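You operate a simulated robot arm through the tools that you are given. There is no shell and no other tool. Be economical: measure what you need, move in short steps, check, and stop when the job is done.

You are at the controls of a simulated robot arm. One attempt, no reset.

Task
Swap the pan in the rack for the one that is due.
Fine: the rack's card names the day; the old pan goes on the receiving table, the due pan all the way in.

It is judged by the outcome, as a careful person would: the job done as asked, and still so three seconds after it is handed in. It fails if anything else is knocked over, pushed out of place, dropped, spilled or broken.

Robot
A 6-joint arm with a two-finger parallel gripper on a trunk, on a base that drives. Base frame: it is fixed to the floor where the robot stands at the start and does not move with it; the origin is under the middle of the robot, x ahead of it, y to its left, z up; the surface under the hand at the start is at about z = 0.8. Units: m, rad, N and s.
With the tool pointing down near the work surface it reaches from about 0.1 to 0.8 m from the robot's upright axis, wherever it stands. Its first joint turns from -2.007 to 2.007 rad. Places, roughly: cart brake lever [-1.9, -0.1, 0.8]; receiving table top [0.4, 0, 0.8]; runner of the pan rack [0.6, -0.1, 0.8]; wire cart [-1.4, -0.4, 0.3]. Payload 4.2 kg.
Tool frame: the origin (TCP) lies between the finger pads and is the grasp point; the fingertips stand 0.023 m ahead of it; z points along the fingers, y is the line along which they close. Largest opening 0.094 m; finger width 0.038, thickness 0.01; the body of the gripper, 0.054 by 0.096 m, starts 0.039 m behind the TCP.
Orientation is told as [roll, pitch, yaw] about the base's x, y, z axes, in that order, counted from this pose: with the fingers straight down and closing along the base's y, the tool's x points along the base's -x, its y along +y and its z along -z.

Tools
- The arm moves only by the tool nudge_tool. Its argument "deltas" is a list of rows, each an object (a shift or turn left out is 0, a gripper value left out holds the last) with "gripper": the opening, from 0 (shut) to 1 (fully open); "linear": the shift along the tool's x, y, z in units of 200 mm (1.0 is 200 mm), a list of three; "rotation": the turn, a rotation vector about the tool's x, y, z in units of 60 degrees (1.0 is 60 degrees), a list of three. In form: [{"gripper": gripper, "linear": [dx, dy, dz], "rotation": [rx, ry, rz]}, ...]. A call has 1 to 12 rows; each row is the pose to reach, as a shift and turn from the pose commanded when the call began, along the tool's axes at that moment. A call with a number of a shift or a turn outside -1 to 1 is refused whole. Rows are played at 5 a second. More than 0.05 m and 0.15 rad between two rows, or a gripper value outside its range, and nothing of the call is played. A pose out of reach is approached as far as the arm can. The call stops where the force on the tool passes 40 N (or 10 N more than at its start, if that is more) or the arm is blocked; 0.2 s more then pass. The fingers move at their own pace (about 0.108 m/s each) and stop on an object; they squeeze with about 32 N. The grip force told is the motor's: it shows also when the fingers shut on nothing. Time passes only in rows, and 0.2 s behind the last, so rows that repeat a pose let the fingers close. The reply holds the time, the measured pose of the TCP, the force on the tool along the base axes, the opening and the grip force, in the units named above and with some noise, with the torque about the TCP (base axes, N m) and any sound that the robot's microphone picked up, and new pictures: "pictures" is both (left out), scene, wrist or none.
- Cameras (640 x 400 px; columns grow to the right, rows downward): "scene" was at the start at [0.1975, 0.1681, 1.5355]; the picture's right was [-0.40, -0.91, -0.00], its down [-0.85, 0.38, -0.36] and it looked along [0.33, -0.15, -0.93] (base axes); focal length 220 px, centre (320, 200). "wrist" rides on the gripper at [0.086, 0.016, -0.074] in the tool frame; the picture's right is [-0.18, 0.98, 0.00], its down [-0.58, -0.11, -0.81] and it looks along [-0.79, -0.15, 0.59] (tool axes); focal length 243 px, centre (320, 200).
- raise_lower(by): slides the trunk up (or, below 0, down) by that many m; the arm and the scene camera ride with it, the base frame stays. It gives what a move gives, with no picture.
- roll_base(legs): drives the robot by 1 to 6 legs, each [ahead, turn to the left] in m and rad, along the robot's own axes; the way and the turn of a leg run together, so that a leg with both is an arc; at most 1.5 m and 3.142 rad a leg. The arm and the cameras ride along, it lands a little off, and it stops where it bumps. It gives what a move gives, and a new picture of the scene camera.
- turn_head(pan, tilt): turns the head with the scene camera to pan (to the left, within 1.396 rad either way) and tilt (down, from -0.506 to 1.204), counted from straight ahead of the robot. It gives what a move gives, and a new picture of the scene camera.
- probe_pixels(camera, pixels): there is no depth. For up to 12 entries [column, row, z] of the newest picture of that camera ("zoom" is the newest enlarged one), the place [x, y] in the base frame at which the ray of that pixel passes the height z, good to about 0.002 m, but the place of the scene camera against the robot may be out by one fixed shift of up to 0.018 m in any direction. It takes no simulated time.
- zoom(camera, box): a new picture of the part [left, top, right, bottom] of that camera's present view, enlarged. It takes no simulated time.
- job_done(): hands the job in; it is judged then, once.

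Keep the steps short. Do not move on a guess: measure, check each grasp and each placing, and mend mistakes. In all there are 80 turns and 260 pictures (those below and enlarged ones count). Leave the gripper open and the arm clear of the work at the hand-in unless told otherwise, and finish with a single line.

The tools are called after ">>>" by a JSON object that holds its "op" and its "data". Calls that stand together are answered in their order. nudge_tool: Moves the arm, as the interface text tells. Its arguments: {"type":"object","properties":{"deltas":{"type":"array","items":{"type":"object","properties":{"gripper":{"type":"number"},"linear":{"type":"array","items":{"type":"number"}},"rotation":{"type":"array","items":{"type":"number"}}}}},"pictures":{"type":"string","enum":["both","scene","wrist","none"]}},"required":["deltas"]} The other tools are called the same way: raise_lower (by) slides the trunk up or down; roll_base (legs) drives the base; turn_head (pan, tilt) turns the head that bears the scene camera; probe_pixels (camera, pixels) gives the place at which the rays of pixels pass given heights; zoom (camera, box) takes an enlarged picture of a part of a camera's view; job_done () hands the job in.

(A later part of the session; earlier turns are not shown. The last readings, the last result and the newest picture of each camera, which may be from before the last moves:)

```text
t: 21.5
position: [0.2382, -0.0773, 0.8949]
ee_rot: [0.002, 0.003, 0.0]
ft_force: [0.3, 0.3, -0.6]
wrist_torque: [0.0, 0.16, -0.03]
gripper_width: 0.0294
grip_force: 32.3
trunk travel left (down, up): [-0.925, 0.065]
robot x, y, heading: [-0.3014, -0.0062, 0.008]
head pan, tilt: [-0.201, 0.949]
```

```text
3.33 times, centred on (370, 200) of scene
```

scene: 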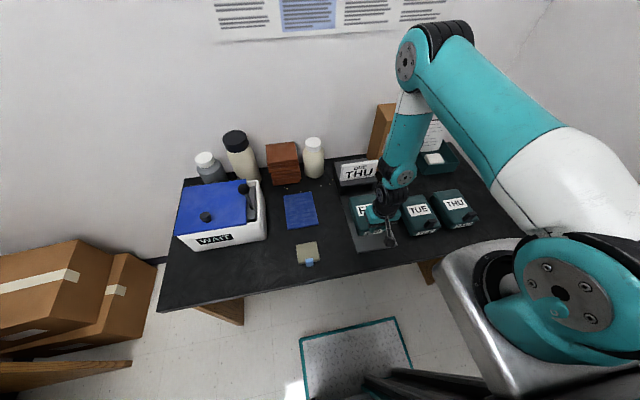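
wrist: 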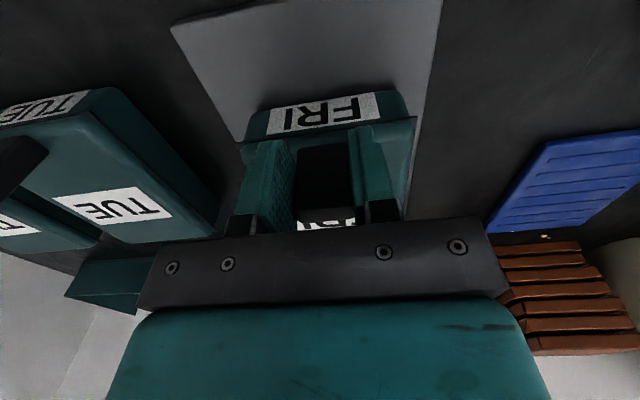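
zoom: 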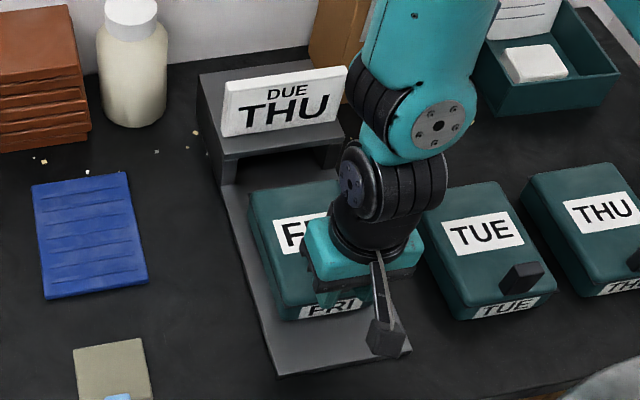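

The FRI pan is out of the rack. I'll regrasp the handle deeper, then test-lift 1 cm.

>>> {"op": "nudge_tool", "data": {"deltas": [{"gripper": 0.6, "linear": [0, 0, 0]}, {"gripper": 0.6, "linear": [0, 0, 0]}, {"gripper": 0.6, "linear": [-0.06, 0, 0.02]}, {"gripper": 0.6, "linear": [-0.06, 0, 0.04]}, {"gripper": 0, "linear": [-0.06, 0, 0.04]}, {"gripper": 0, "linear": [-0.06, 0, 0.04]}, {"gripper": 0, "linear": [-0.06, 0, 0.04]}, {"gripper": 0, "linear": [-0.06, 0, 0.0]}, {"gripper": 0, "linear": [-0.06, 0, -0.02]}, {"gripper": 0, "linear": [-0.06, 0, -0.02]}]}}

>>> {"op": "zoom", "data": {"camera": "scene", "box": [310, 160, 430, 260]}}

```text
t: 23.7
position: [0.2497, -0.0753, 0.9]
ee_rot: [0.003, 0.0, 0.0]
ft_force: [0.0, -0.1, -1.5]
wrist_torque: [0.01, 0.16, 0.0]
gripper_width: 0.0299
grip_force: 32.1
trunk travel left (down, up): [-0.925, 0.065]
robot x, y, heading: [-0.304, -0.0019, 0.011]
head pan, tilt: [-0.201, 0.949]
```

scene: 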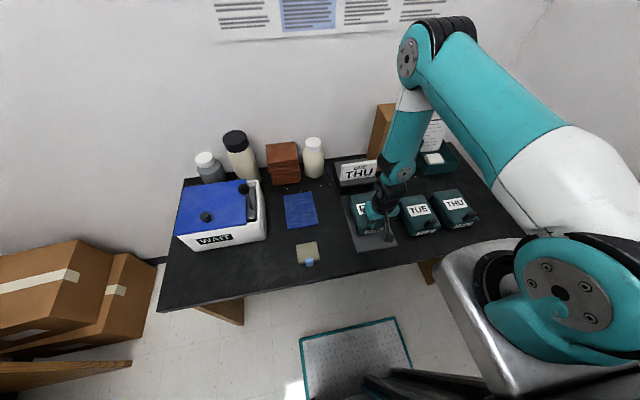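
wrist: 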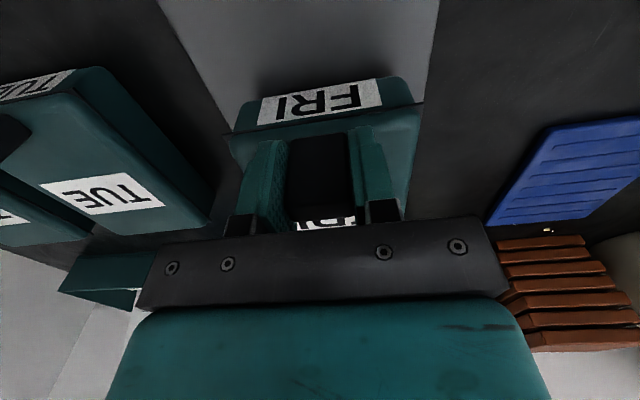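

```text
4.00 times, centred on (370, 210) of scene
```

zoom: 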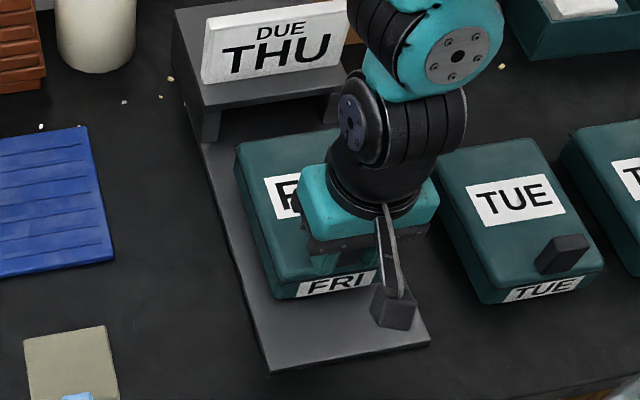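

The force is -1.5 N with 0.16 Nm, so the pan is light. I'll lift 6 cm more and check that it stays level.

>>> {"op": "nudge_tool", "data": {"deltas": [{"linear": [0.02, 0, -0.1]}, {"linear": [0.04, 0, -0.2]}, {"linear": [0.06, 0, -0.3]}, {"linear": [0.06, 0, -0.3]}]}}

>>> {"op": "zoom", "data": {"camera": "scene", "box": [310, 140, 430, 260]}}

```text
t: 24.7
position: [0.2364, -0.0771, 0.9599]
ee_rot: [0.003, -0.001, 0.002]
ft_force: [-0.2, -0.3, -1.2]
wrist_torque: [-0.02, 0.1, 0.0]
gripper_width: 0.0298
grip_force: 31.3
trunk travel left (down, up): [-0.925, 0.065]
robot x, y, heading: [-0.2971, -0.0041, 0.007]
head pan, tilt: [-0.201, 0.949]
```

scene: 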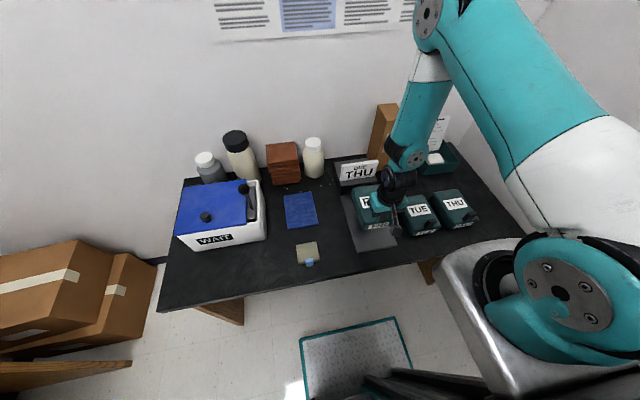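
wrist: 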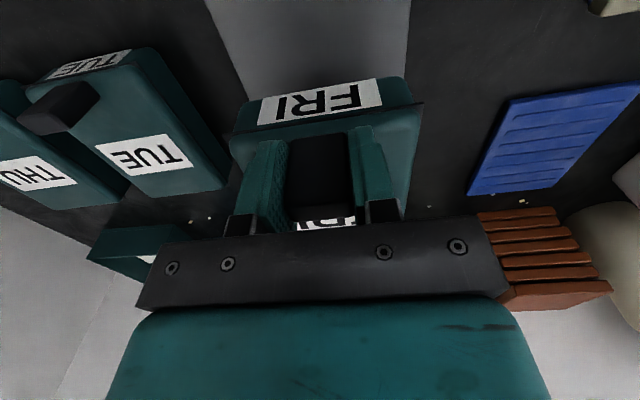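

```text
3.33 times, centred on (370, 200) of scene
```

zoom: 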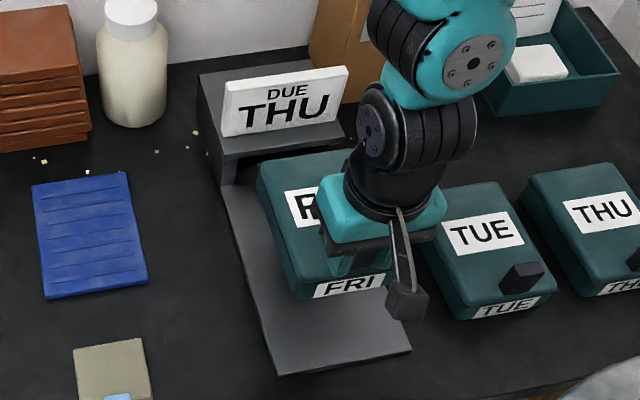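

It is level and held firmly. I'll carry it back toward the table's front edge and then left.

>>> {"op": "nudge_tool", "data": {"deltas": [{"linear": [0.2, 0, 0]}, {"linear": [0.43, 0, 0]}, {"linear": [0.43, 0.2, 0]}, {"linear": [0.43, 0.4, 0]}, {"linear": [0.43, 0.6, 0]}, {"linear": [0.43, 0.8, 0]}, {"linear": [0.43, 1, 0]}], "pictures": "scene"}}

```text
t: 26.3
position: [0.1522, 0.1247, 0.96]
ee_rot: [0.004, 0.001, -0.003]
ft_force: [-0.4, -0.2, -2.2]
wrist_torque: [0.05, 0.17, -0.01]
gripper_width: 0.0298
grip_force: 31.6
trunk travel left (down, up): [-0.925, 0.065]
robot x, y, heading: [-0.2985, -0.0031, 0.004]
head pan, tilt: [-0.201, 0.949]
```

scene: 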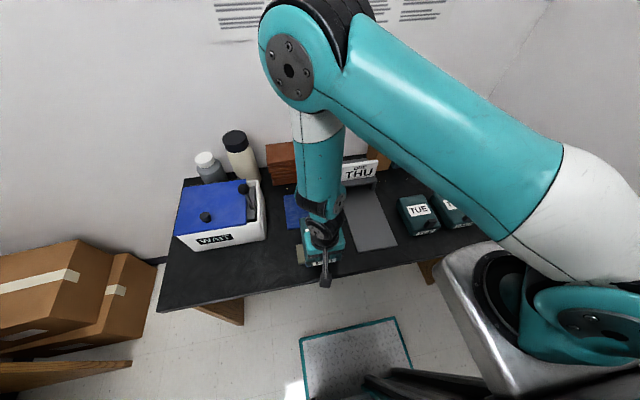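

>>> {"op": "nudge_tool", "data": {"deltas": [{"linear": [0, 0.2, 0]}, {"linear": [0, 0.4, 0]}, {"linear": [0, 0.6, 0]}, {"linear": [0, 0.8, 0]}, {"linear": [0, 0.88, 0]}, {"linear": [0, 0.88, 0]}]}}

>>> {"op": "zoom", "data": {"camera": "scene", "box": [150, 170, 350, 320]}}

```text
t: 27.7
position: [0.1513, 0.2995, 0.96]
ee_rot: [0.004, 0.002, 0.0]
ft_force: [0.2, 0.1, -1.5]
wrist_torque: [0.03, 0.14, 0.04]
gripper_width: 0.0297
grip_force: 31.8
trunk travel left (down, up): [-0.925, 0.065]
robot x, y, heading: [-0.3017, -0.0008, 0.011]
head pan, tilt: [-0.201, 0.949]
```

scene: 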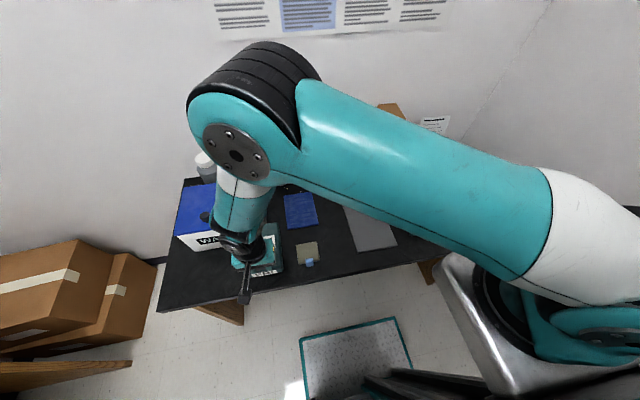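
wrist: 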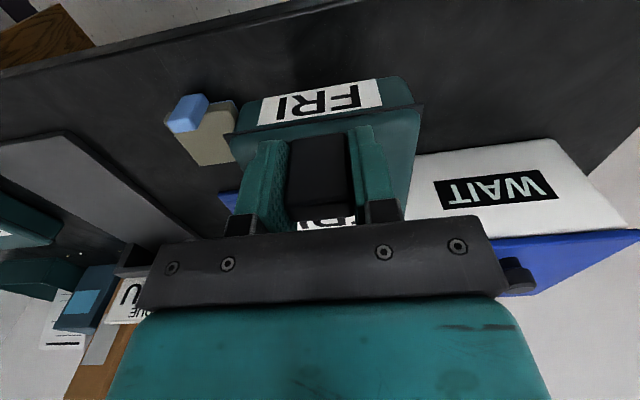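

```text
2.67 times, centred on (250, 245) of scene
```

zoom: 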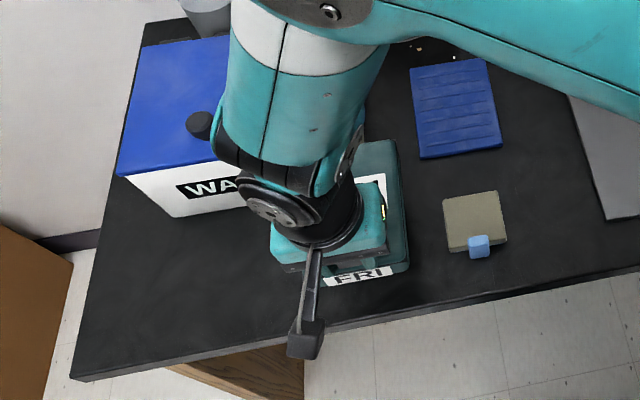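

I'll measure the table edge, cooler base edge and pad with the wrist camera.

>>> {"op": "probe_pixels", "data": {"camera": "wrist", "pixels": [[250, 24, 0.8], [350, 5, 0.8], [416, 155, 0.8], [480, 147, 0.8], [545, 139, 0.8], [200, 166, 0.8], [236, 160, 0.8], [238, 100, 0.8], [232, 135, 0.9], [418, 105, 0.9], [245, 124, 0.875], [415, 200, 0.8]]}}

```text
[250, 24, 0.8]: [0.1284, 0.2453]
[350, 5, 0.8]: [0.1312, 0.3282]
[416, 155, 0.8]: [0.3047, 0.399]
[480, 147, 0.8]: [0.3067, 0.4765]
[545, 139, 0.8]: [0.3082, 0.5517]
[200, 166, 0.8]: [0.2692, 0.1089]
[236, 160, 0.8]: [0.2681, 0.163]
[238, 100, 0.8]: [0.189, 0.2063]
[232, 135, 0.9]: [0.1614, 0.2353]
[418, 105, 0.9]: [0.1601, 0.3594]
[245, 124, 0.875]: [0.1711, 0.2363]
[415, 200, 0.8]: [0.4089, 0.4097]
```

The free depth is x 0.130 to 0.306 and the pan is about 0.15 long. So the TCP goes to x about 0.148, y about 0.30, and I lower most of the way.

>>> {"op": "nudge_tool", "data": {"deltas": [{"linear": [0.015, 0, 0.1]}, {"linear": [0.015, 0, 0.2]}, {"linear": [0.015, 0, 0.3]}, {"linear": [0.015, 0, 0.37]}, {"linear": [0.015, 0, 0.37]}]}}

>>> {"op": "zoom", "data": {"camera": "scene", "box": [200, 220, 320, 300]}}

```text
t: 28.9
position: [0.1493, 0.2994, 0.8856]
ee_rot: [0.004, -0.001, 0.001]
ft_force: [0.0, 0.4, -2.9]
wrist_torque: [0.02, 0.15, 0.0]
gripper_width: 0.0296
grip_force: 31.8
trunk travel left (down, up): [-0.925, 0.065]
robot x, y, heading: [-0.3042, -0.0013, 0.01]
head pan, tilt: [-0.201, 0.949]
```

scene: 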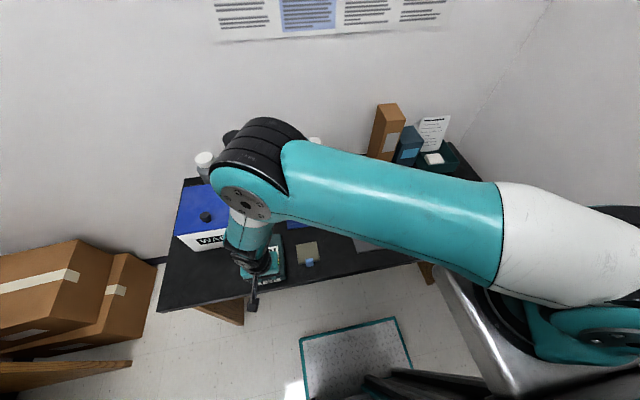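
wrist: 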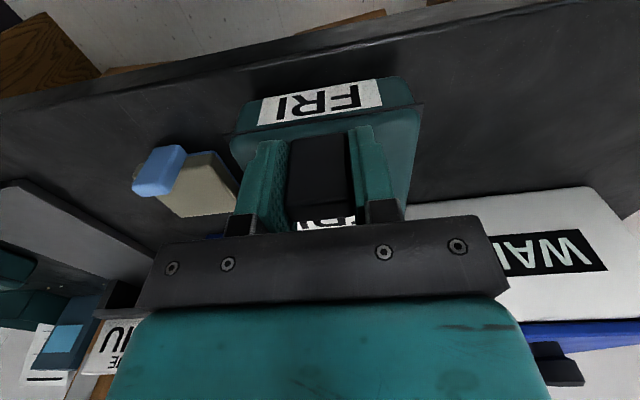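

```text
5.00 times, centred on (260, 260) of scene
```

zoom: 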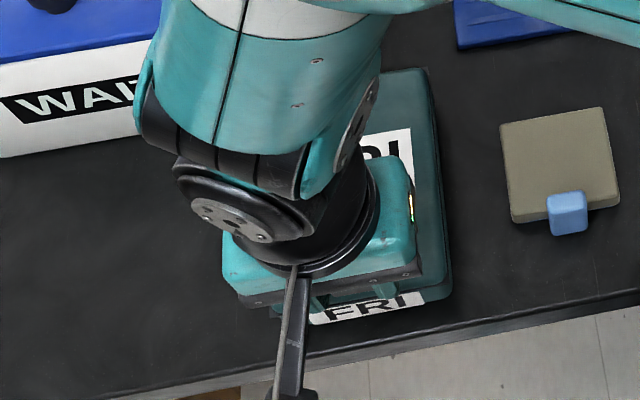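

It is clear of everything, so I'll lower in 2 mm steps and watch the force.

>>> {"op": "nudge_tool", "data": {"deltas": [{"linear": [0, 0, 0.01]}, {"linear": [0, 0, 0.02]}, {"linear": [0, 0, 0.03]}, {"linear": [0, 0, 0.03]}], "pictures": "none"}}

```text
t: 29.9
position: [0.1501, 0.2986, 0.881]
ee_rot: [0.003, 0.001, -0.001]
ft_force: [1.0, -0.5, -2.7]
wrist_torque: [-0.05, 0.1, 0.02]
gripper_width: 0.0298
grip_force: 32.0
trunk travel left (down, up): [-0.925, 0.065]
robot x, y, heading: [-0.3026, -0.0018, 0.01]
head pan, tilt: [-0.201, 0.949]
```

>>> {"op": "nudge_tool", "data": {"deltas": [{"linear": [0, 0, 0.01]}, {"linear": [0, 0, 0.02]}, {"linear": [0, 0, 0.02]}], "pictures": "none"}}

```text
t: 30.7
position: [0.1491, 0.2993, 0.8758]
ee_rot: [0.003, 0.0, -0.001]
ft_force: [-0.1, 0.2, -1.9]
wrist_torque: [0.03, 0.13, 0.0]
gripper_width: 0.0298
grip_force: 32.1
trunk travel left (down, up): [-0.925, 0.065]
robot x, y, heading: [-0.3004, -0.0012, 0.006]
head pan, tilt: [-0.201, 0.949]
```

No contact yet, so a little lower.

>>> {"op": "nudge_tool", "data": {"deltas": [{"linear": [0, 0, 0.01]}, {"linear": [0, 0, 0.02]}, {"linear": [0, 0, 0.02]}], "pictures": "both"}}

>>> {"op": "zoom", "data": {"camera": "wrist", "box": [200, 40, 460, 240]}}

```text
t: 31.5
position: [0.1493, 0.2991, 0.8729]
ee_rot: [0.006, -0.002, 0.0]
ft_force: [0.1, -2.9, 27.8]
wrist_torque: [-0.93, -0.02, -0.05]
gripper_width: 0.0302
grip_force: 32.1
trunk travel left (down, up): [-0.925, 0.065]
robot x, y, heading: [-0.3012, 0.0023, 0.007]
head pan, tilt: [-0.201, 0.949]
```

scene: 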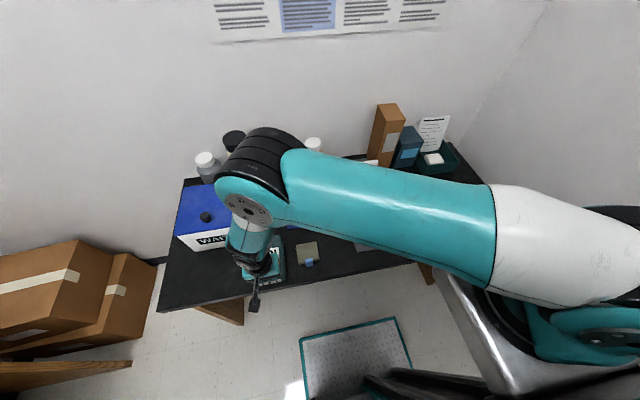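
wrist: 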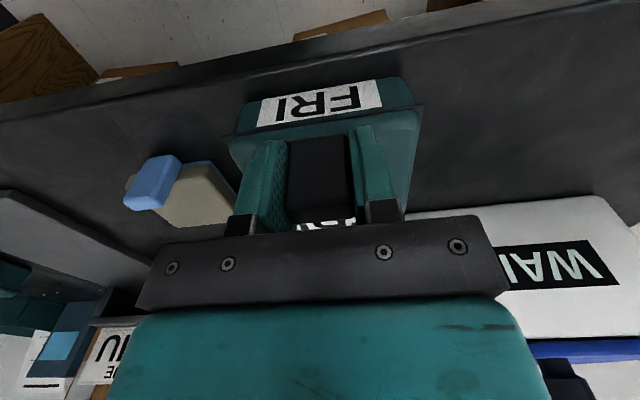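

```text
2.00 times, centred on (330, 140) of wrist
```

zoom: 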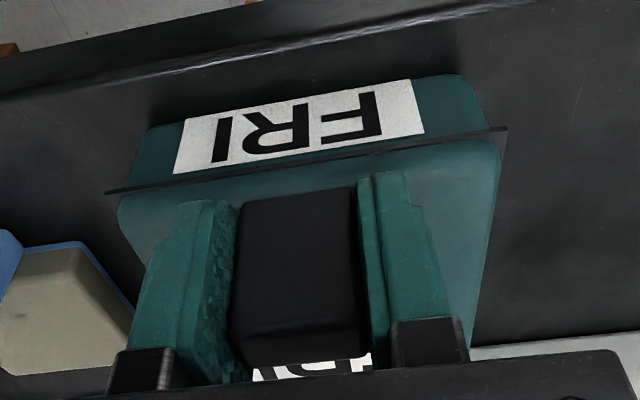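

The pan stands on the table (28 N, TCP z 0.873). I'll ease off 1 mm, open and rise straight up.

>>> {"op": "nudge_tool", "data": {"deltas": [{"linear": [0, 0, -0.006]}, {"gripper": 0.7, "linear": [0, 0, -0.006]}, {"gripper": 0.7, "linear": [0, 0, -0.006]}, {"gripper": 0.7, "linear": [0, 0, -0.1]}, {"gripper": 0.7, "linear": [0, 0, -0.25]}, {"gripper": 0.7, "linear": [0, 0, -0.45]}, {"gripper": 0.7, "linear": [0, 0, -0.45]}]}}

```text
t: 33.1
position: [0.1488, 0.2992, 0.9632]
ee_rot: [0.001, 0.0, 0.001]
ft_force: [-0.1, -0.5, 0.5]
wrist_torque: [0.01, 0.0, -0.03]
gripper_width: 0.066
grip_force: 0.0
trunk travel left (down, up): [-0.925, 0.065]
robot x, y, heading: [-0.3031, -0.0038, 0.009]
head pan, tilt: [-0.201, 0.949]
```

scene: 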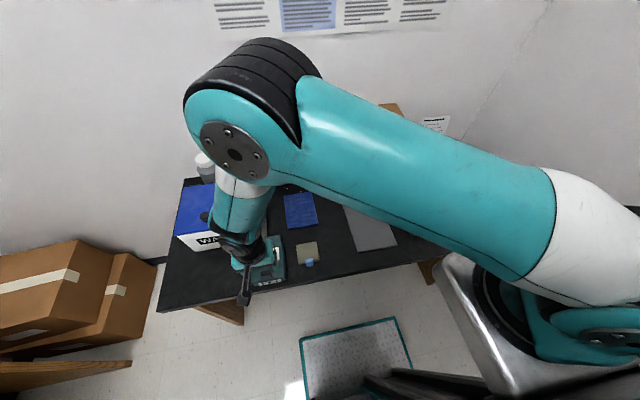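
wrist: 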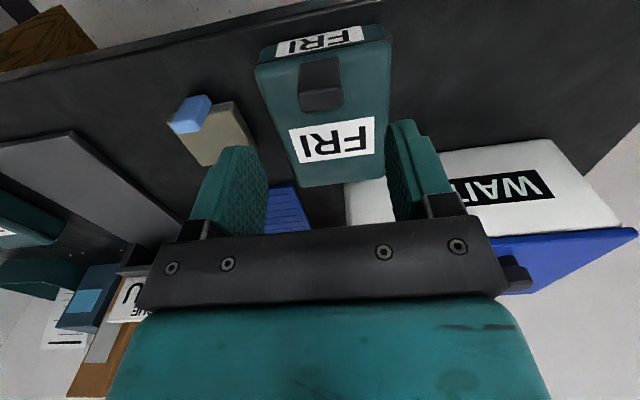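

FRI now stands on the table, free of its neighbours. Next I travel right toward the THU pan, along the front edge at this height.

>>> {"op": "probe_pixels", "data": {"camera": "wrist", "pixels": [[300, 187, 0.86], [385, 178, 0.86], [258, 67, 0.86], [390, 38, 0.86], [280, 57, 0.8], [350, 225, 0.8], [305, 110, 0.9], [343, 104, 0.9], [304, 91, 0.9], [302, 66, 0.86], [338, 58, 0.86]]}}

>>> {"op": "nudge_tool", "data": {"deltas": [{"linear": [0, -0.2, 0]}, {"linear": [0, -0.4, 0]}, {"linear": [0, -0.6, 0]}, {"linear": [0, -0.8, 0]}, {"linear": [0, -1, 0]}], "pictures": "scene"}}

```text
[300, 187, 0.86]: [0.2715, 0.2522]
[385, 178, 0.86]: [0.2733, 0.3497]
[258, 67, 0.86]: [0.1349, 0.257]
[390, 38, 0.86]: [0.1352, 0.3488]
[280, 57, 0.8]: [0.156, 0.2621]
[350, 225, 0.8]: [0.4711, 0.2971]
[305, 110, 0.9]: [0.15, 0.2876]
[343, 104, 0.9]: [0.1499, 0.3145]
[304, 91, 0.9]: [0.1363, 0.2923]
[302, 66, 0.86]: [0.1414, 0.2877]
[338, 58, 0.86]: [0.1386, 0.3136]
```

```text
t: 34.3
position: [0.147, 0.0977, 0.9615]
ee_rot: [0.004, 0.0, 0.0]
ft_force: [0.5, 0.2, 0.0]
wrist_torque: [0.0, -0.01, 0.02]
gripper_width: 0.066
grip_force: 0.0
trunk travel left (down, up): [-0.925, 0.065]
robot x, y, heading: [-0.3025, -0.0003, 0.005]
head pan, tilt: [-0.201, 0.949]
```

scene: 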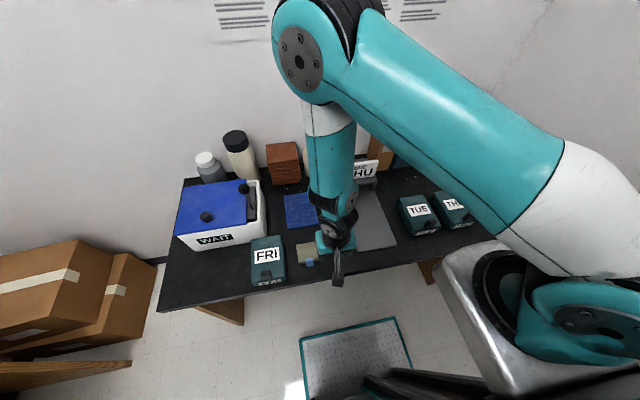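

>>> {"op": "nudge_tool", "data": {"deltas": [{"linear": [0, -0.2, 0]}, {"linear": [0, -0.4, 0]}, {"linear": [0, -0.6, 0]}, {"linear": [0, -0.8, 0]}, {"linear": [0, -1, 0]}], "pictures": "none"}}

>>> {"op": "nudge_tool", "data": {"deltas": [{"linear": [0.06, -0.2, -0.05]}, {"linear": [0.12, -0.4, -0.1]}, {"linear": [0.18, -0.6, -0.1]}, {"linear": [0.24, -0.8, -0.1]}, {"linear": [0.3, -1, -0.1]}], "pictures": "none"}}

>>> {"op": "nudge_tool", "data": {"deltas": [{"linear": [0, -0.2, 0]}, {"linear": [0, -0.4, 0]}, {"linear": [0, -0.6, 0]}, {"linear": [0, -0.7, 0]}, {"linear": [0, -0.7, 0]}]}}

```text
t: 35.5
position: [0.1468, -0.0995, 0.9624]
ee_rot: [0.002, 0.001, 0.003]
ft_force: [0.3, 0.1, 0.4]
wrist_torque: [0.0, 0.0, 0.02]
gripper_width: 0.0657
grip_force: 0.1
trunk travel left (down, up): [-0.925, 0.065]
robot x, y, heading: [-0.3028, 0.0003, 0.006]
head pan, tilt: [-0.201, 0.949]
```

```text
t: 36.7
position: [0.0887, -0.3002, 0.9801]
ee_rot: [0.004, 0.002, 0.0]
ft_force: [0.8, -0.1, -0.9]
wrist_torque: [-0.06, 0.03, 0.0]
gripper_width: 0.0657
grip_force: 0.0
trunk travel left (down, up): [-0.925, 0.065]
robot x, y, heading: [-0.2971, -0.0005, 0.008]
head pan, tilt: [-0.201, 0.949]
```

```text
t: 37.9
position: [0.0881, -0.4415, 0.9799]
ee_rot: [0.004, 0.0, -0.002]
ft_force: [-0.2, 0.3, -0.1]
wrist_torque: [-0.03, -0.02, -0.03]
gripper_width: 0.0656
grip_force: 0.1
trunk travel left (down, up): [-0.925, 0.065]
robot x, y, heading: [-0.3011, -0.0025, 0.003]
head pan, tilt: [-0.201, 0.949]
```

scene: 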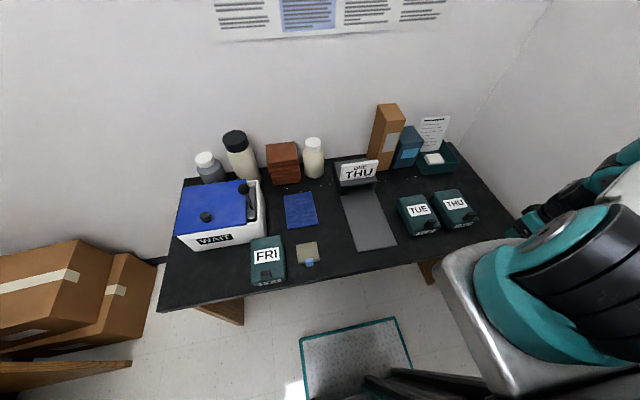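
wrist: 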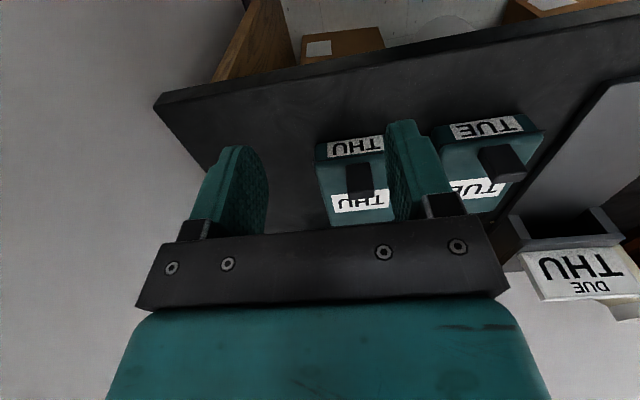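

The THU pan and its handle are in view around (360,180). I'll measure its pose.

>>> {"op": "zoom", "data": {"camera": "wrist", "box": [300, 110, 440, 240]}}

>>> {"op": "probe_pixels", "data": {"camera": "wrist", "pixels": [[347, 165, 0.85], [372, 163, 0.85], [348, 196, 0.893], [374, 192, 0.893], [316, 144, 0.845], [332, 225, 0.85], [330, 158, 0.8], [382, 150, 0.8]]}}

```text
3.08 times, centred on (370, 175) of wrist
```

zoom: 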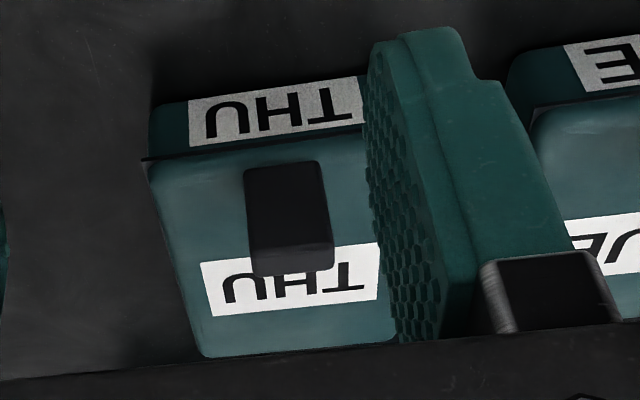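

```text
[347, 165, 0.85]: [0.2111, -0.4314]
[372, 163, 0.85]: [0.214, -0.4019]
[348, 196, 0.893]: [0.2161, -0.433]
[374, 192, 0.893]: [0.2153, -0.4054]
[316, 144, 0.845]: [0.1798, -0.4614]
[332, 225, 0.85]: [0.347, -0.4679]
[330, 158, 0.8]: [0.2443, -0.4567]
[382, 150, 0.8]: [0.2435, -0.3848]
```

The pan is square to within a couple of degrees, with handle centre at about (0.218, -0.418). I'll move above it first.

>>> {"op": "nudge_tool", "data": {"deltas": [{"linear": [-0.2, 0.04, 0.02]}, {"linear": [-0.4, 0.08, 0.05]}, {"linear": [-0.55, 0.118, 0.08]}, {"linear": [-0.66, 0.118, 0.1]}, {"linear": [-0.66, 0.118, 0.15]}, {"linear": [-0.66, 0.118, 0.15]}]}}

>>> {"op": "zoom", "data": {"camera": "wrist", "box": [220, 20, 440, 240]}}

>>> {"op": "probe_pixels", "data": {"camera": "wrist", "pixels": [[320, 100, 0.893]]}}

```text
t: 39.3
position: [0.2217, -0.4183, 0.9506]
ee_rot: [0.003, -0.001, -0.001]
ft_force: [-1.3, 0.6, -0.1]
wrist_torque: [-0.02, 0.0, 0.0]
gripper_width: 0.0659
grip_force: 0.1
trunk travel left (down, up): [-0.925, 0.065]
robot x, y, heading: [-0.3008, -0.0029, 0.004]
head pan, tilt: [-0.201, 0.949]
```

scene: 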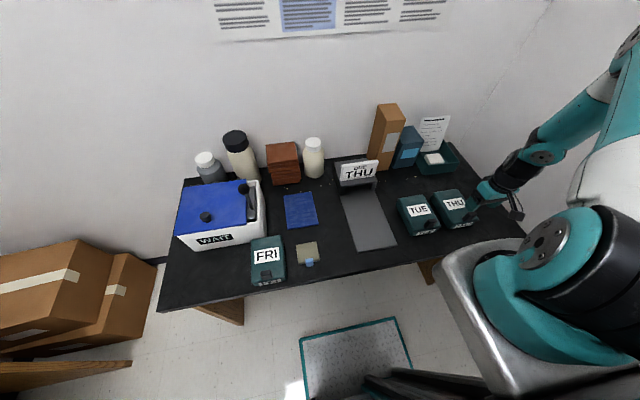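
wrist: 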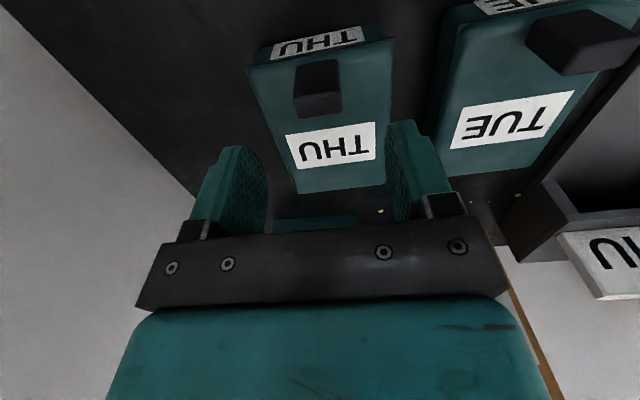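

```text
1.82 times, centred on (330, 130) of wrist
```

zoom: 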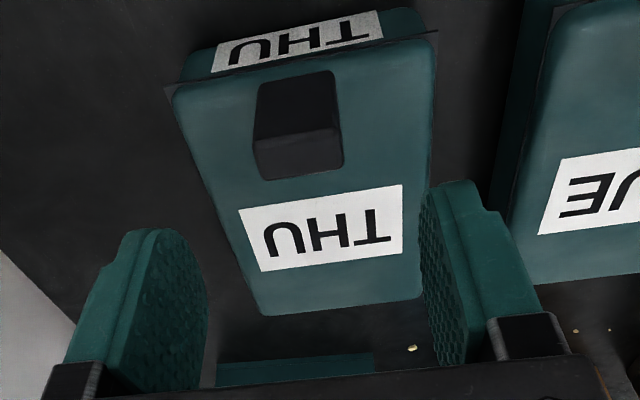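

```text
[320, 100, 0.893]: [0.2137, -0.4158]
```

>>> {"op": "probe_pixels", "data": {"camera": "wrist", "pixels": [[294, 97, 0.893], [339, 91, 0.893], [297, 117, 0.893], [343, 111, 0.893], [252, 71, 0.845], [388, 44, 0.845], [297, 193, 0.855], [385, 184, 0.855]]}}

```text
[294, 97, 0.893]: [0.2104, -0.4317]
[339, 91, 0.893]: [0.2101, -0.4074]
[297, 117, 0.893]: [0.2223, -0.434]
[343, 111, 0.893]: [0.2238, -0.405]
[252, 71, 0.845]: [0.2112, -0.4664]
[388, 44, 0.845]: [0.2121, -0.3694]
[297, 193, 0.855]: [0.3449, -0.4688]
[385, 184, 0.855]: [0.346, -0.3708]
```

The handle spans x 0.210–0.223 and is centred at y -0.4195, so the hand is right above it. I'll descend, close, and lift 1.5 cm as a test.

>>> {"op": "nudge_tool", "data": {"deltas": [{"gripper": 0.7, "linear": [0, -0.005, 0.15]}, {"linear": [0, -0.005, 0.27]}, {"linear": [0, -0.005, 0.365]}, {"gripper": 0, "linear": [0, -0.005, 0.365]}, {"gripper": 0, "linear": [0, -0.005, 0.365]}, {"gripper": 0, "linear": [0, -0.005, 0.365]}, {"gripper": 0, "linear": [0, -0.005, 0.33]}, {"gripper": 0, "linear": [0, -0.005, 0.29]}, {"gripper": 0, "linear": [0, -0.005, 0.29]}]}}

>>> {"op": "zoom", "data": {"camera": "scene", "box": [380, 160, 540, 260]}}

```text
t: 41.3
position: [0.2206, -0.418, 0.8917]
ee_rot: [0.003, 0.002, -0.001]
ft_force: [0.5, 0.4, -2.0]
wrist_torque: [0.0, 0.15, -0.01]
gripper_width: 0.0298
grip_force: 32.0
trunk travel left (down, up): [-0.925, 0.065]
robot x, y, heading: [-0.298, 0.0013, 0.008]
head pan, tilt: [-0.201, 0.949]
```

scene: 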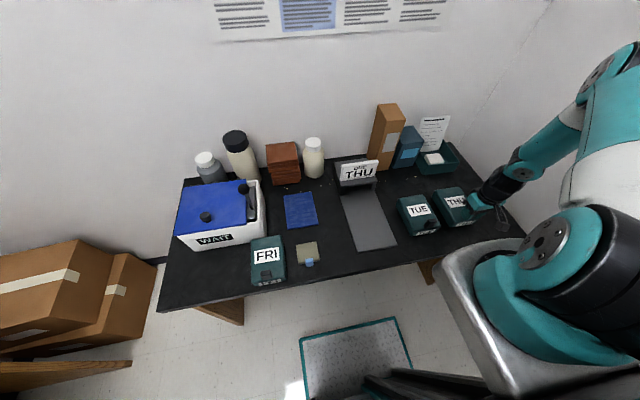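
wrist: 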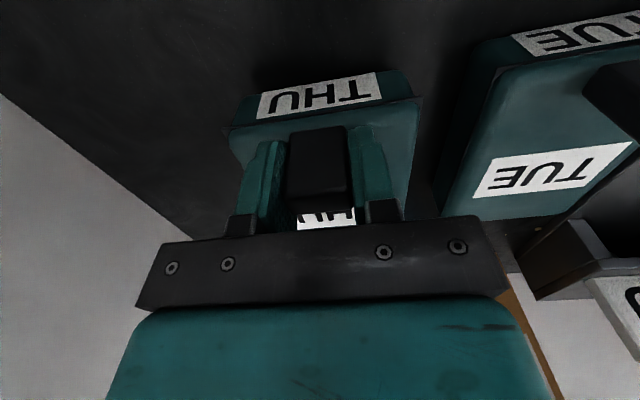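

```text
4.00 times, centred on (460, 210) of scene
```

zoom: 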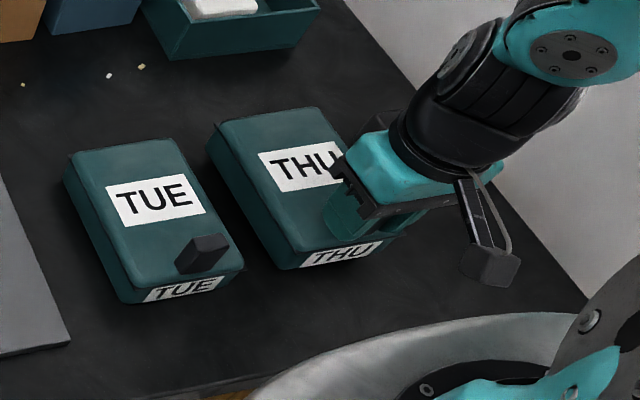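

It is held. I'll raise it to pass above the TUE pan, then carry it left.

>>> {"op": "nudge_tool", "data": {"deltas": [{"linear": [0, 0, -0.15]}, {"linear": [0, 0, -0.3]}, {"linear": [0, 0, -0.45]}, {"linear": [0, 0, -0.6]}, {"linear": [0, 0, -0.6]}], "pictures": "scene"}}

```text
t: 42.5
position: [0.2221, -0.4199, 1.012]
ee_rot: [0.005, 0.001, -0.001]
ft_force: [0.2, 0.3, -1.2]
wrist_torque: [0.02, 0.15, 0.0]
gripper_width: 0.0296
grip_force: 31.8
trunk travel left (down, up): [-0.925, 0.065]
robot x, y, heading: [-0.3007, -0.002, 0.009]
head pan, tilt: [-0.201, 0.949]
```

scene: 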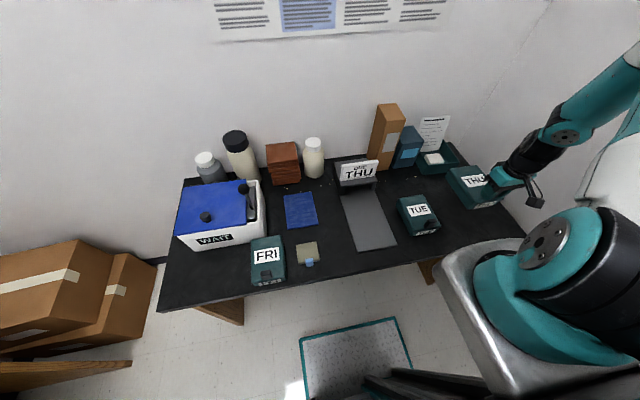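

>>> {"op": "nudge_tool", "data": {"deltas": [{"linear": [0, 0.2, 0]}, {"linear": [0, 0.4, 0]}, {"linear": [0, 0.6, 0]}, {"linear": [0, 0.8, 0]}, {"linear": [0, 1, 0]}], "pictures": "none"}}

>>> {"op": "nudge_tool", "data": {"deltas": [{"linear": [0, 0.2, 0]}, {"linear": [0, 0.4, 0]}, {"linear": [0, 0.6, 0]}, {"linear": [-0.06, 0.71, 0]}, {"linear": [-0.06, 0.71, 0]}]}}

```text
t: 43.7
position: [0.219, -0.2194, 1.0134]
ee_rot: [0.003, 0.0, 0.0]
ft_force: [-0.5, -0.5, -1.8]
wrist_torque: [0.05, 0.08, 0.0]
gripper_width: 0.0297
grip_force: 32.3
trunk travel left (down, up): [-0.925, 0.065]
robot x, y, heading: [-0.2985, 0.0005, 0.005]
head pan, tilt: [-0.201, 0.949]
```

```text
t: 44.9
position: [0.2315, -0.0746, 1.0131]
ee_rot: [0.003, 0.0, 0.001]
ft_force: [-0.5, 0.7, -1.8]
wrist_torque: [-0.01, 0.11, 0.01]
gripper_width: 0.0298
grip_force: 32.1
trunk travel left (down, up): [-0.925, 0.065]
robot x, y, heading: [-0.3006, -0.0019, 0.008]
head pan, tilt: [-0.201, 0.949]
```

scene: 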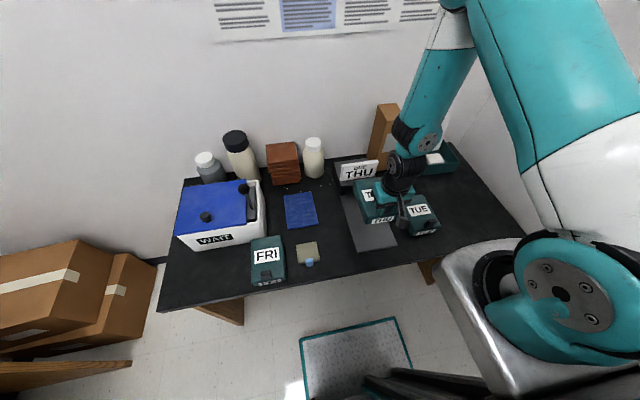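
wrist: 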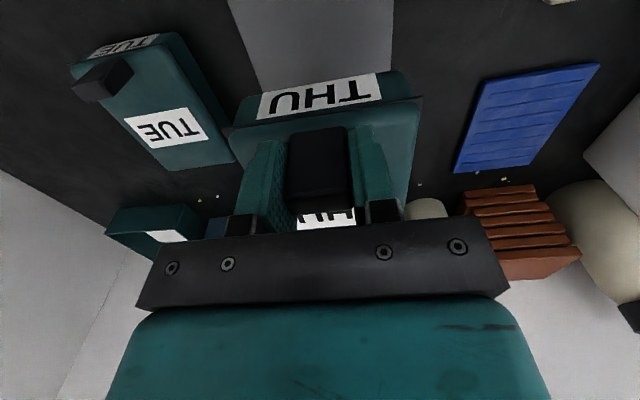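

>>> {"op": "probe_pixels", "data": {"camera": "wrist", "pixels": [[228, 0, 0.811], [393, 0, 0.811], [258, 85, 0.811], [389, 68, 0.811]]}}

>>> {"op": "nudge_tool", "data": {"deltas": [{"linear": [0, -0.01, 0.15]}, {"linear": [0, -0.01, 0.3]}, {"linear": [0, -0.01, 0.45]}, {"linear": [0, -0.01, 0.55]}, {"linear": [0, -0.01, 0.55]}]}}

>>> {"op": "zoom", "data": {"camera": "scene", "box": [310, 140, 430, 260]}}

```text
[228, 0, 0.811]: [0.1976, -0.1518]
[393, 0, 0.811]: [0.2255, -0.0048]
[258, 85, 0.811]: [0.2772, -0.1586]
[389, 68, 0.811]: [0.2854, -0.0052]
```

```text
t: 46.1
position: [0.2319, -0.0757, 0.9022]
ee_rot: [0.003, -0.001, -0.001]
ft_force: [-0.1, 0.5, -1.3]
wrist_torque: [0.02, 0.13, -0.01]
gripper_width: 0.0298
grip_force: 31.7
trunk travel left (down, up): [-0.925, 0.065]
robot x, y, heading: [-0.3009, 0.0005, 0.009]
head pan, tilt: [-0.201, 0.949]
```

scene: 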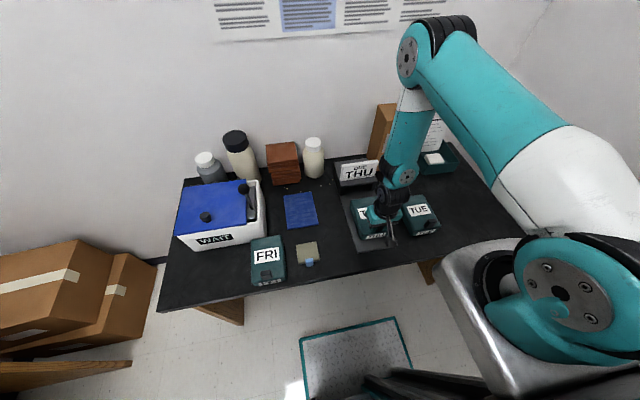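
wrist: 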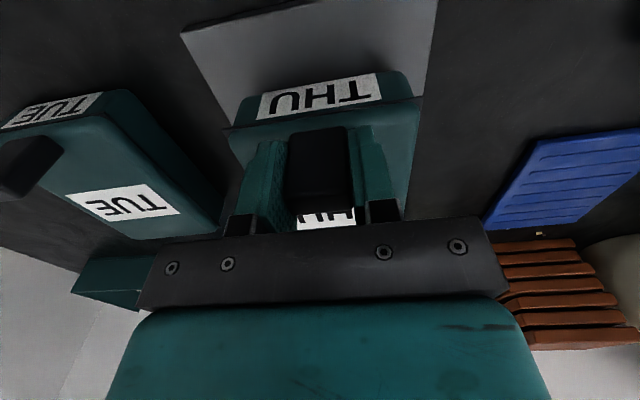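

```text
3.33 times, centred on (370, 200) of scene
```

zoom: 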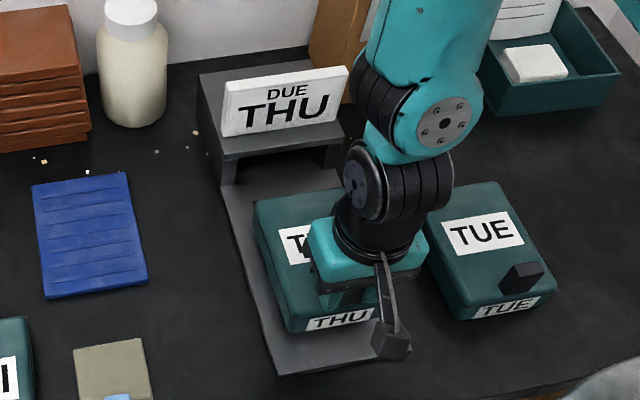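

The pan hangs about 12 mm above the runner, centred. I'll lower it onto the runner gently.

>>> {"op": "nudge_tool", "data": {"deltas": [{"linear": [0, -0.008, 0.03]}, {"linear": [0, -0.008, 0.045]}, {"linear": [0, -0.008, 0.055]}, {"linear": [0, -0.008, 0.06]}, {"linear": [0, -0.008, 0.06]}], "pictures": "none"}}

```text
t: 47.3
position: [0.2323, -0.0789, 0.8919]
ee_rot: [0.003, 0.002, 0.0]
ft_force: [-0.1, 0.7, -1.8]
wrist_torque: [0.05, 0.13, -0.03]
gripper_width: 0.0295
grip_force: 32.2
trunk travel left (down, up): [-0.925, 0.065]
robot x, y, heading: [-0.3014, -0.0028, 0.01]
head pan, tilt: [-0.201, 0.949]
```

>>> {"op": "nudge_tool", "data": {"deltas": [{"linear": [0, 0, 0.007]}, {"linear": [0, 0, 0.012]}, {"linear": [0, 0, 0.012]}], "pictures": "none"}}

```text
t: 48.1
position: [0.2326, -0.0792, 0.8888]
ee_rot: [0.003, 0.002, 0.0]
ft_force: [-1.9, 0.8, 25.6]
wrist_torque: [-0.39, -0.17, 0.04]
gripper_width: 0.0297
grip_force: 32.2
trunk travel left (down, up): [-0.925, 0.065]
robot x, y, heading: [-0.3028, -0.0022, 0.002]
head pan, tilt: [-0.201, 0.949]
```

The pan rests on the runner. I'll ease off 1 mm and slide it in as far as x 0.355. The fingers stay clear of the roof there.

>>> {"op": "nudge_tool", "data": {"deltas": [{"linear": [0, 0, -0.006]}, {"linear": [-0.1, 0, -0.006]}, {"linear": [-0.2, 0, -0.006]}, {"linear": [-0.3, 0, -0.006]}, {"linear": [-0.4, 0, -0.006]}, {"linear": [-0.5, 0, -0.006]}, {"linear": [-0.6, 0, -0.006]}, {"linear": [-0.6, 0, -0.006]}]}}

>>> {"op": "zoom", "data": {"camera": "scene", "box": [310, 140, 430, 260]}}

```text
t: 49.9
position: [0.3525, -0.0802, 0.8889]
ee_rot: [0.004, 0.001, -0.001]
ft_force: [-1.9, 0.4, 10.2]
wrist_torque: [-0.55, 0.38, -0.09]
gripper_width: 0.0297
grip_force: 32.3
trunk travel left (down, up): [-0.925, 0.065]
robot x, y, heading: [-0.3005, 0.0002, 0.005]
head pan, tilt: [-0.201, 0.949]
```

scene: 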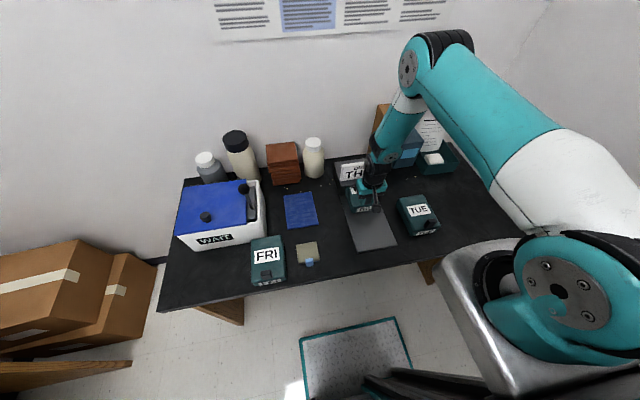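
wrist: 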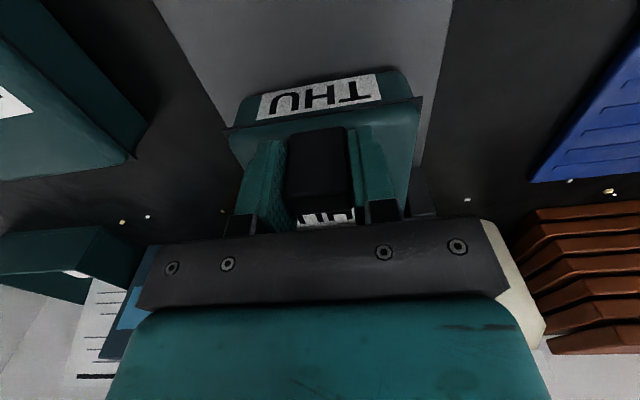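

```text
3.33 times, centred on (370, 200) of scene
```

zoom: 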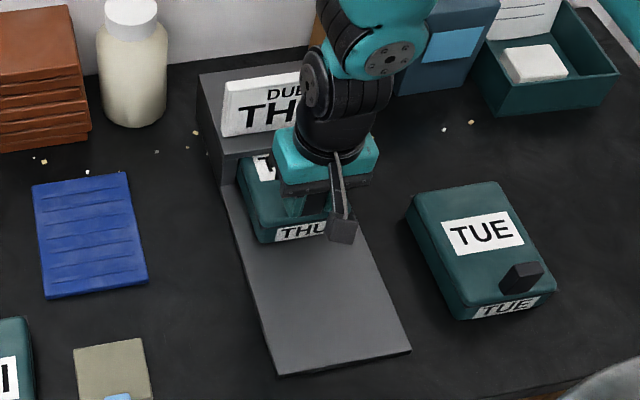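

It slides in freely. I'll regrasp the handle shallower (12 mm back, 6 mm up) so the fingers clear the roof, then go on in 4 cm.

>>> {"op": "nudge_tool", "data": {"deltas": [{"gripper": 0.6, "linear": [0, 0, 0]}, {"gripper": 0.6, "linear": [0, 0, 0]}, {"gripper": 0.6, "linear": [0.06, 0.005, -0.03]}, {"gripper": 0, "linear": [0.06, 0.005, -0.03]}, {"gripper": 0, "linear": [0.06, 0.005, -0.03]}, {"gripper": 0, "linear": [0.06, 0.005, -0.03]}, {"gripper": 0, "linear": [0, 0.005, -0.03]}, {"gripper": 0, "linear": [-0.06, 0.005, -0.03]}, {"gripper": 0, "linear": [-0.12, 0.005, -0.03]}, {"gripper": 0, "linear": [-0.16, 0.005, -0.03]}, {"gripper": 0, "linear": [-0.16, 0.005, -0.03]}]}}

>>> {"op": "zoom", "data": {"camera": "scene", "box": [310, 140, 430, 260]}}

```text
t: 52.3
position: [0.3845, -0.0782, 0.8953]
ee_rot: [0.004, 0.001, -0.001]
ft_force: [0.3, -1.6, 0.4]
wrist_torque: [-0.12, -0.04, -0.04]
gripper_width: 0.0296
grip_force: 31.4
trunk travel left (down, up): [-0.925, 0.065]
robot x, y, heading: [-0.302, 0.0045, 0.003]
head pan, tilt: [-0.201, 0.949]
```

scene: 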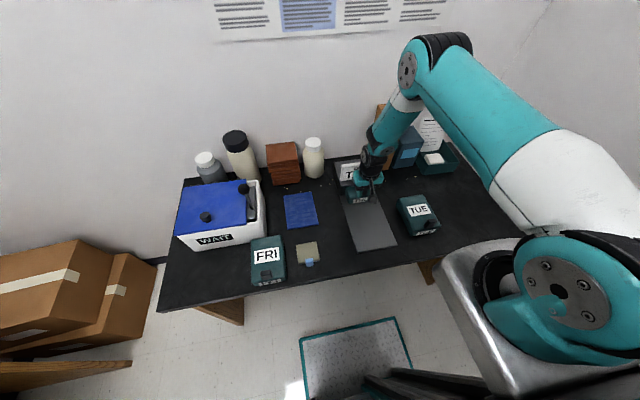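
wrist: 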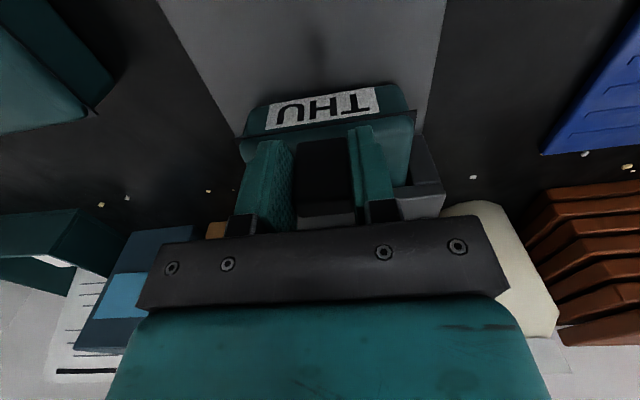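

```text
3.33 times, centred on (370, 200) of scene
```

zoom: 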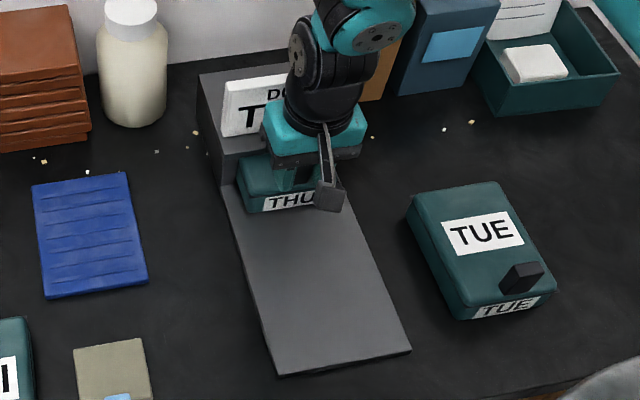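

I'll push on slowly toward the FRI pan's former depth (TCP 0.4005), watching for the stop.

>>> {"op": "nudge_tool", "data": {"deltas": [{"linear": [-0.02, 0, 0]}, {"linear": [-0.04, 0, 0]}, {"linear": [-0.06, 0, 0]}, {"linear": [-0.07, 0, 0]}, {"linear": [-0.07, 0, 0]}], "pictures": "none"}}

```text
t: 53.5
position: [0.4003, -0.0785, 0.8958]
ee_rot: [0.004, 0.001, -0.001]
ft_force: [-0.7, -0.5, 0.8]
wrist_torque: [-0.18, -0.02, -0.17]
gripper_width: 0.0301
grip_force: 31.9
trunk travel left (down, up): [-0.925, 0.065]
robot x, y, heading: [-0.3038, 0.0014, 0.012]
head pan, tilt: [-0.201, 0.949]
```

No stop felt yet. I'll take 2 mm steps further in.

>>> {"op": "nudge_tool", "data": {"deltas": [{"linear": [-0.01, 0, 0]}, {"linear": [-0.02, 0, 0]}, {"linear": [-0.02, 0, 0]}]}}

>>> {"op": "zoom", "data": {"camera": "wrist", "box": [220, 60, 460, 240]}}

```text
t: 54.3
position: [0.4026, -0.0788, 0.8959]
ee_rot: [0.005, 0.003, 0.0]
ft_force: [0.0, -0.4, -0.2]
wrist_torque: [0.02, 0.13, 0.0]
gripper_width: 0.0297
grip_force: 31.7
trunk travel left (down, up): [-0.925, 0.065]
robot x, y, heading: [-0.3022, -0.0053, 0.006]
head pan, tilt: [-0.201, 0.949]
```

scene: 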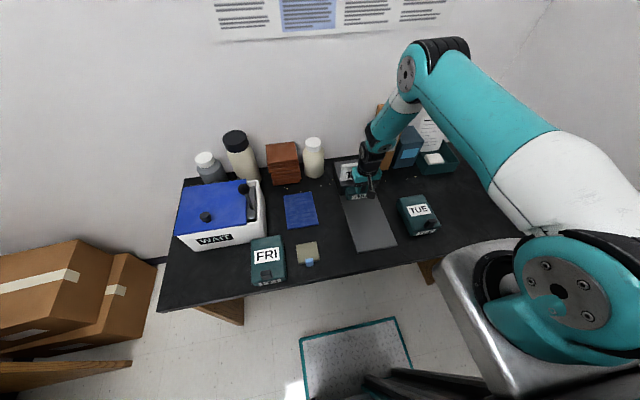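
wrist: 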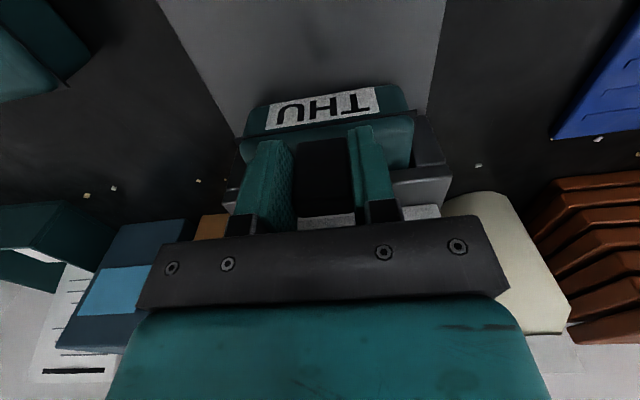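

```text
2.22 times, centred on (340, 150) of wrist
```

zoom: 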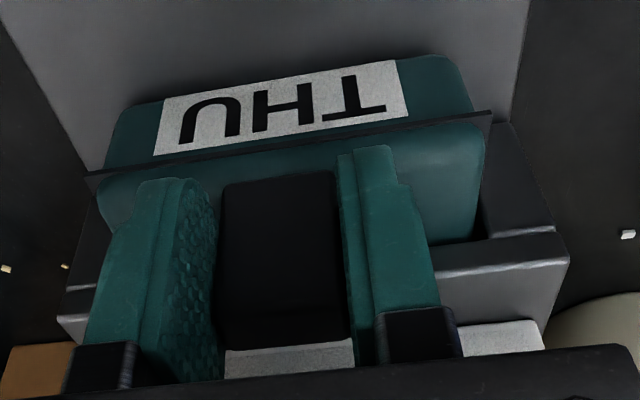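

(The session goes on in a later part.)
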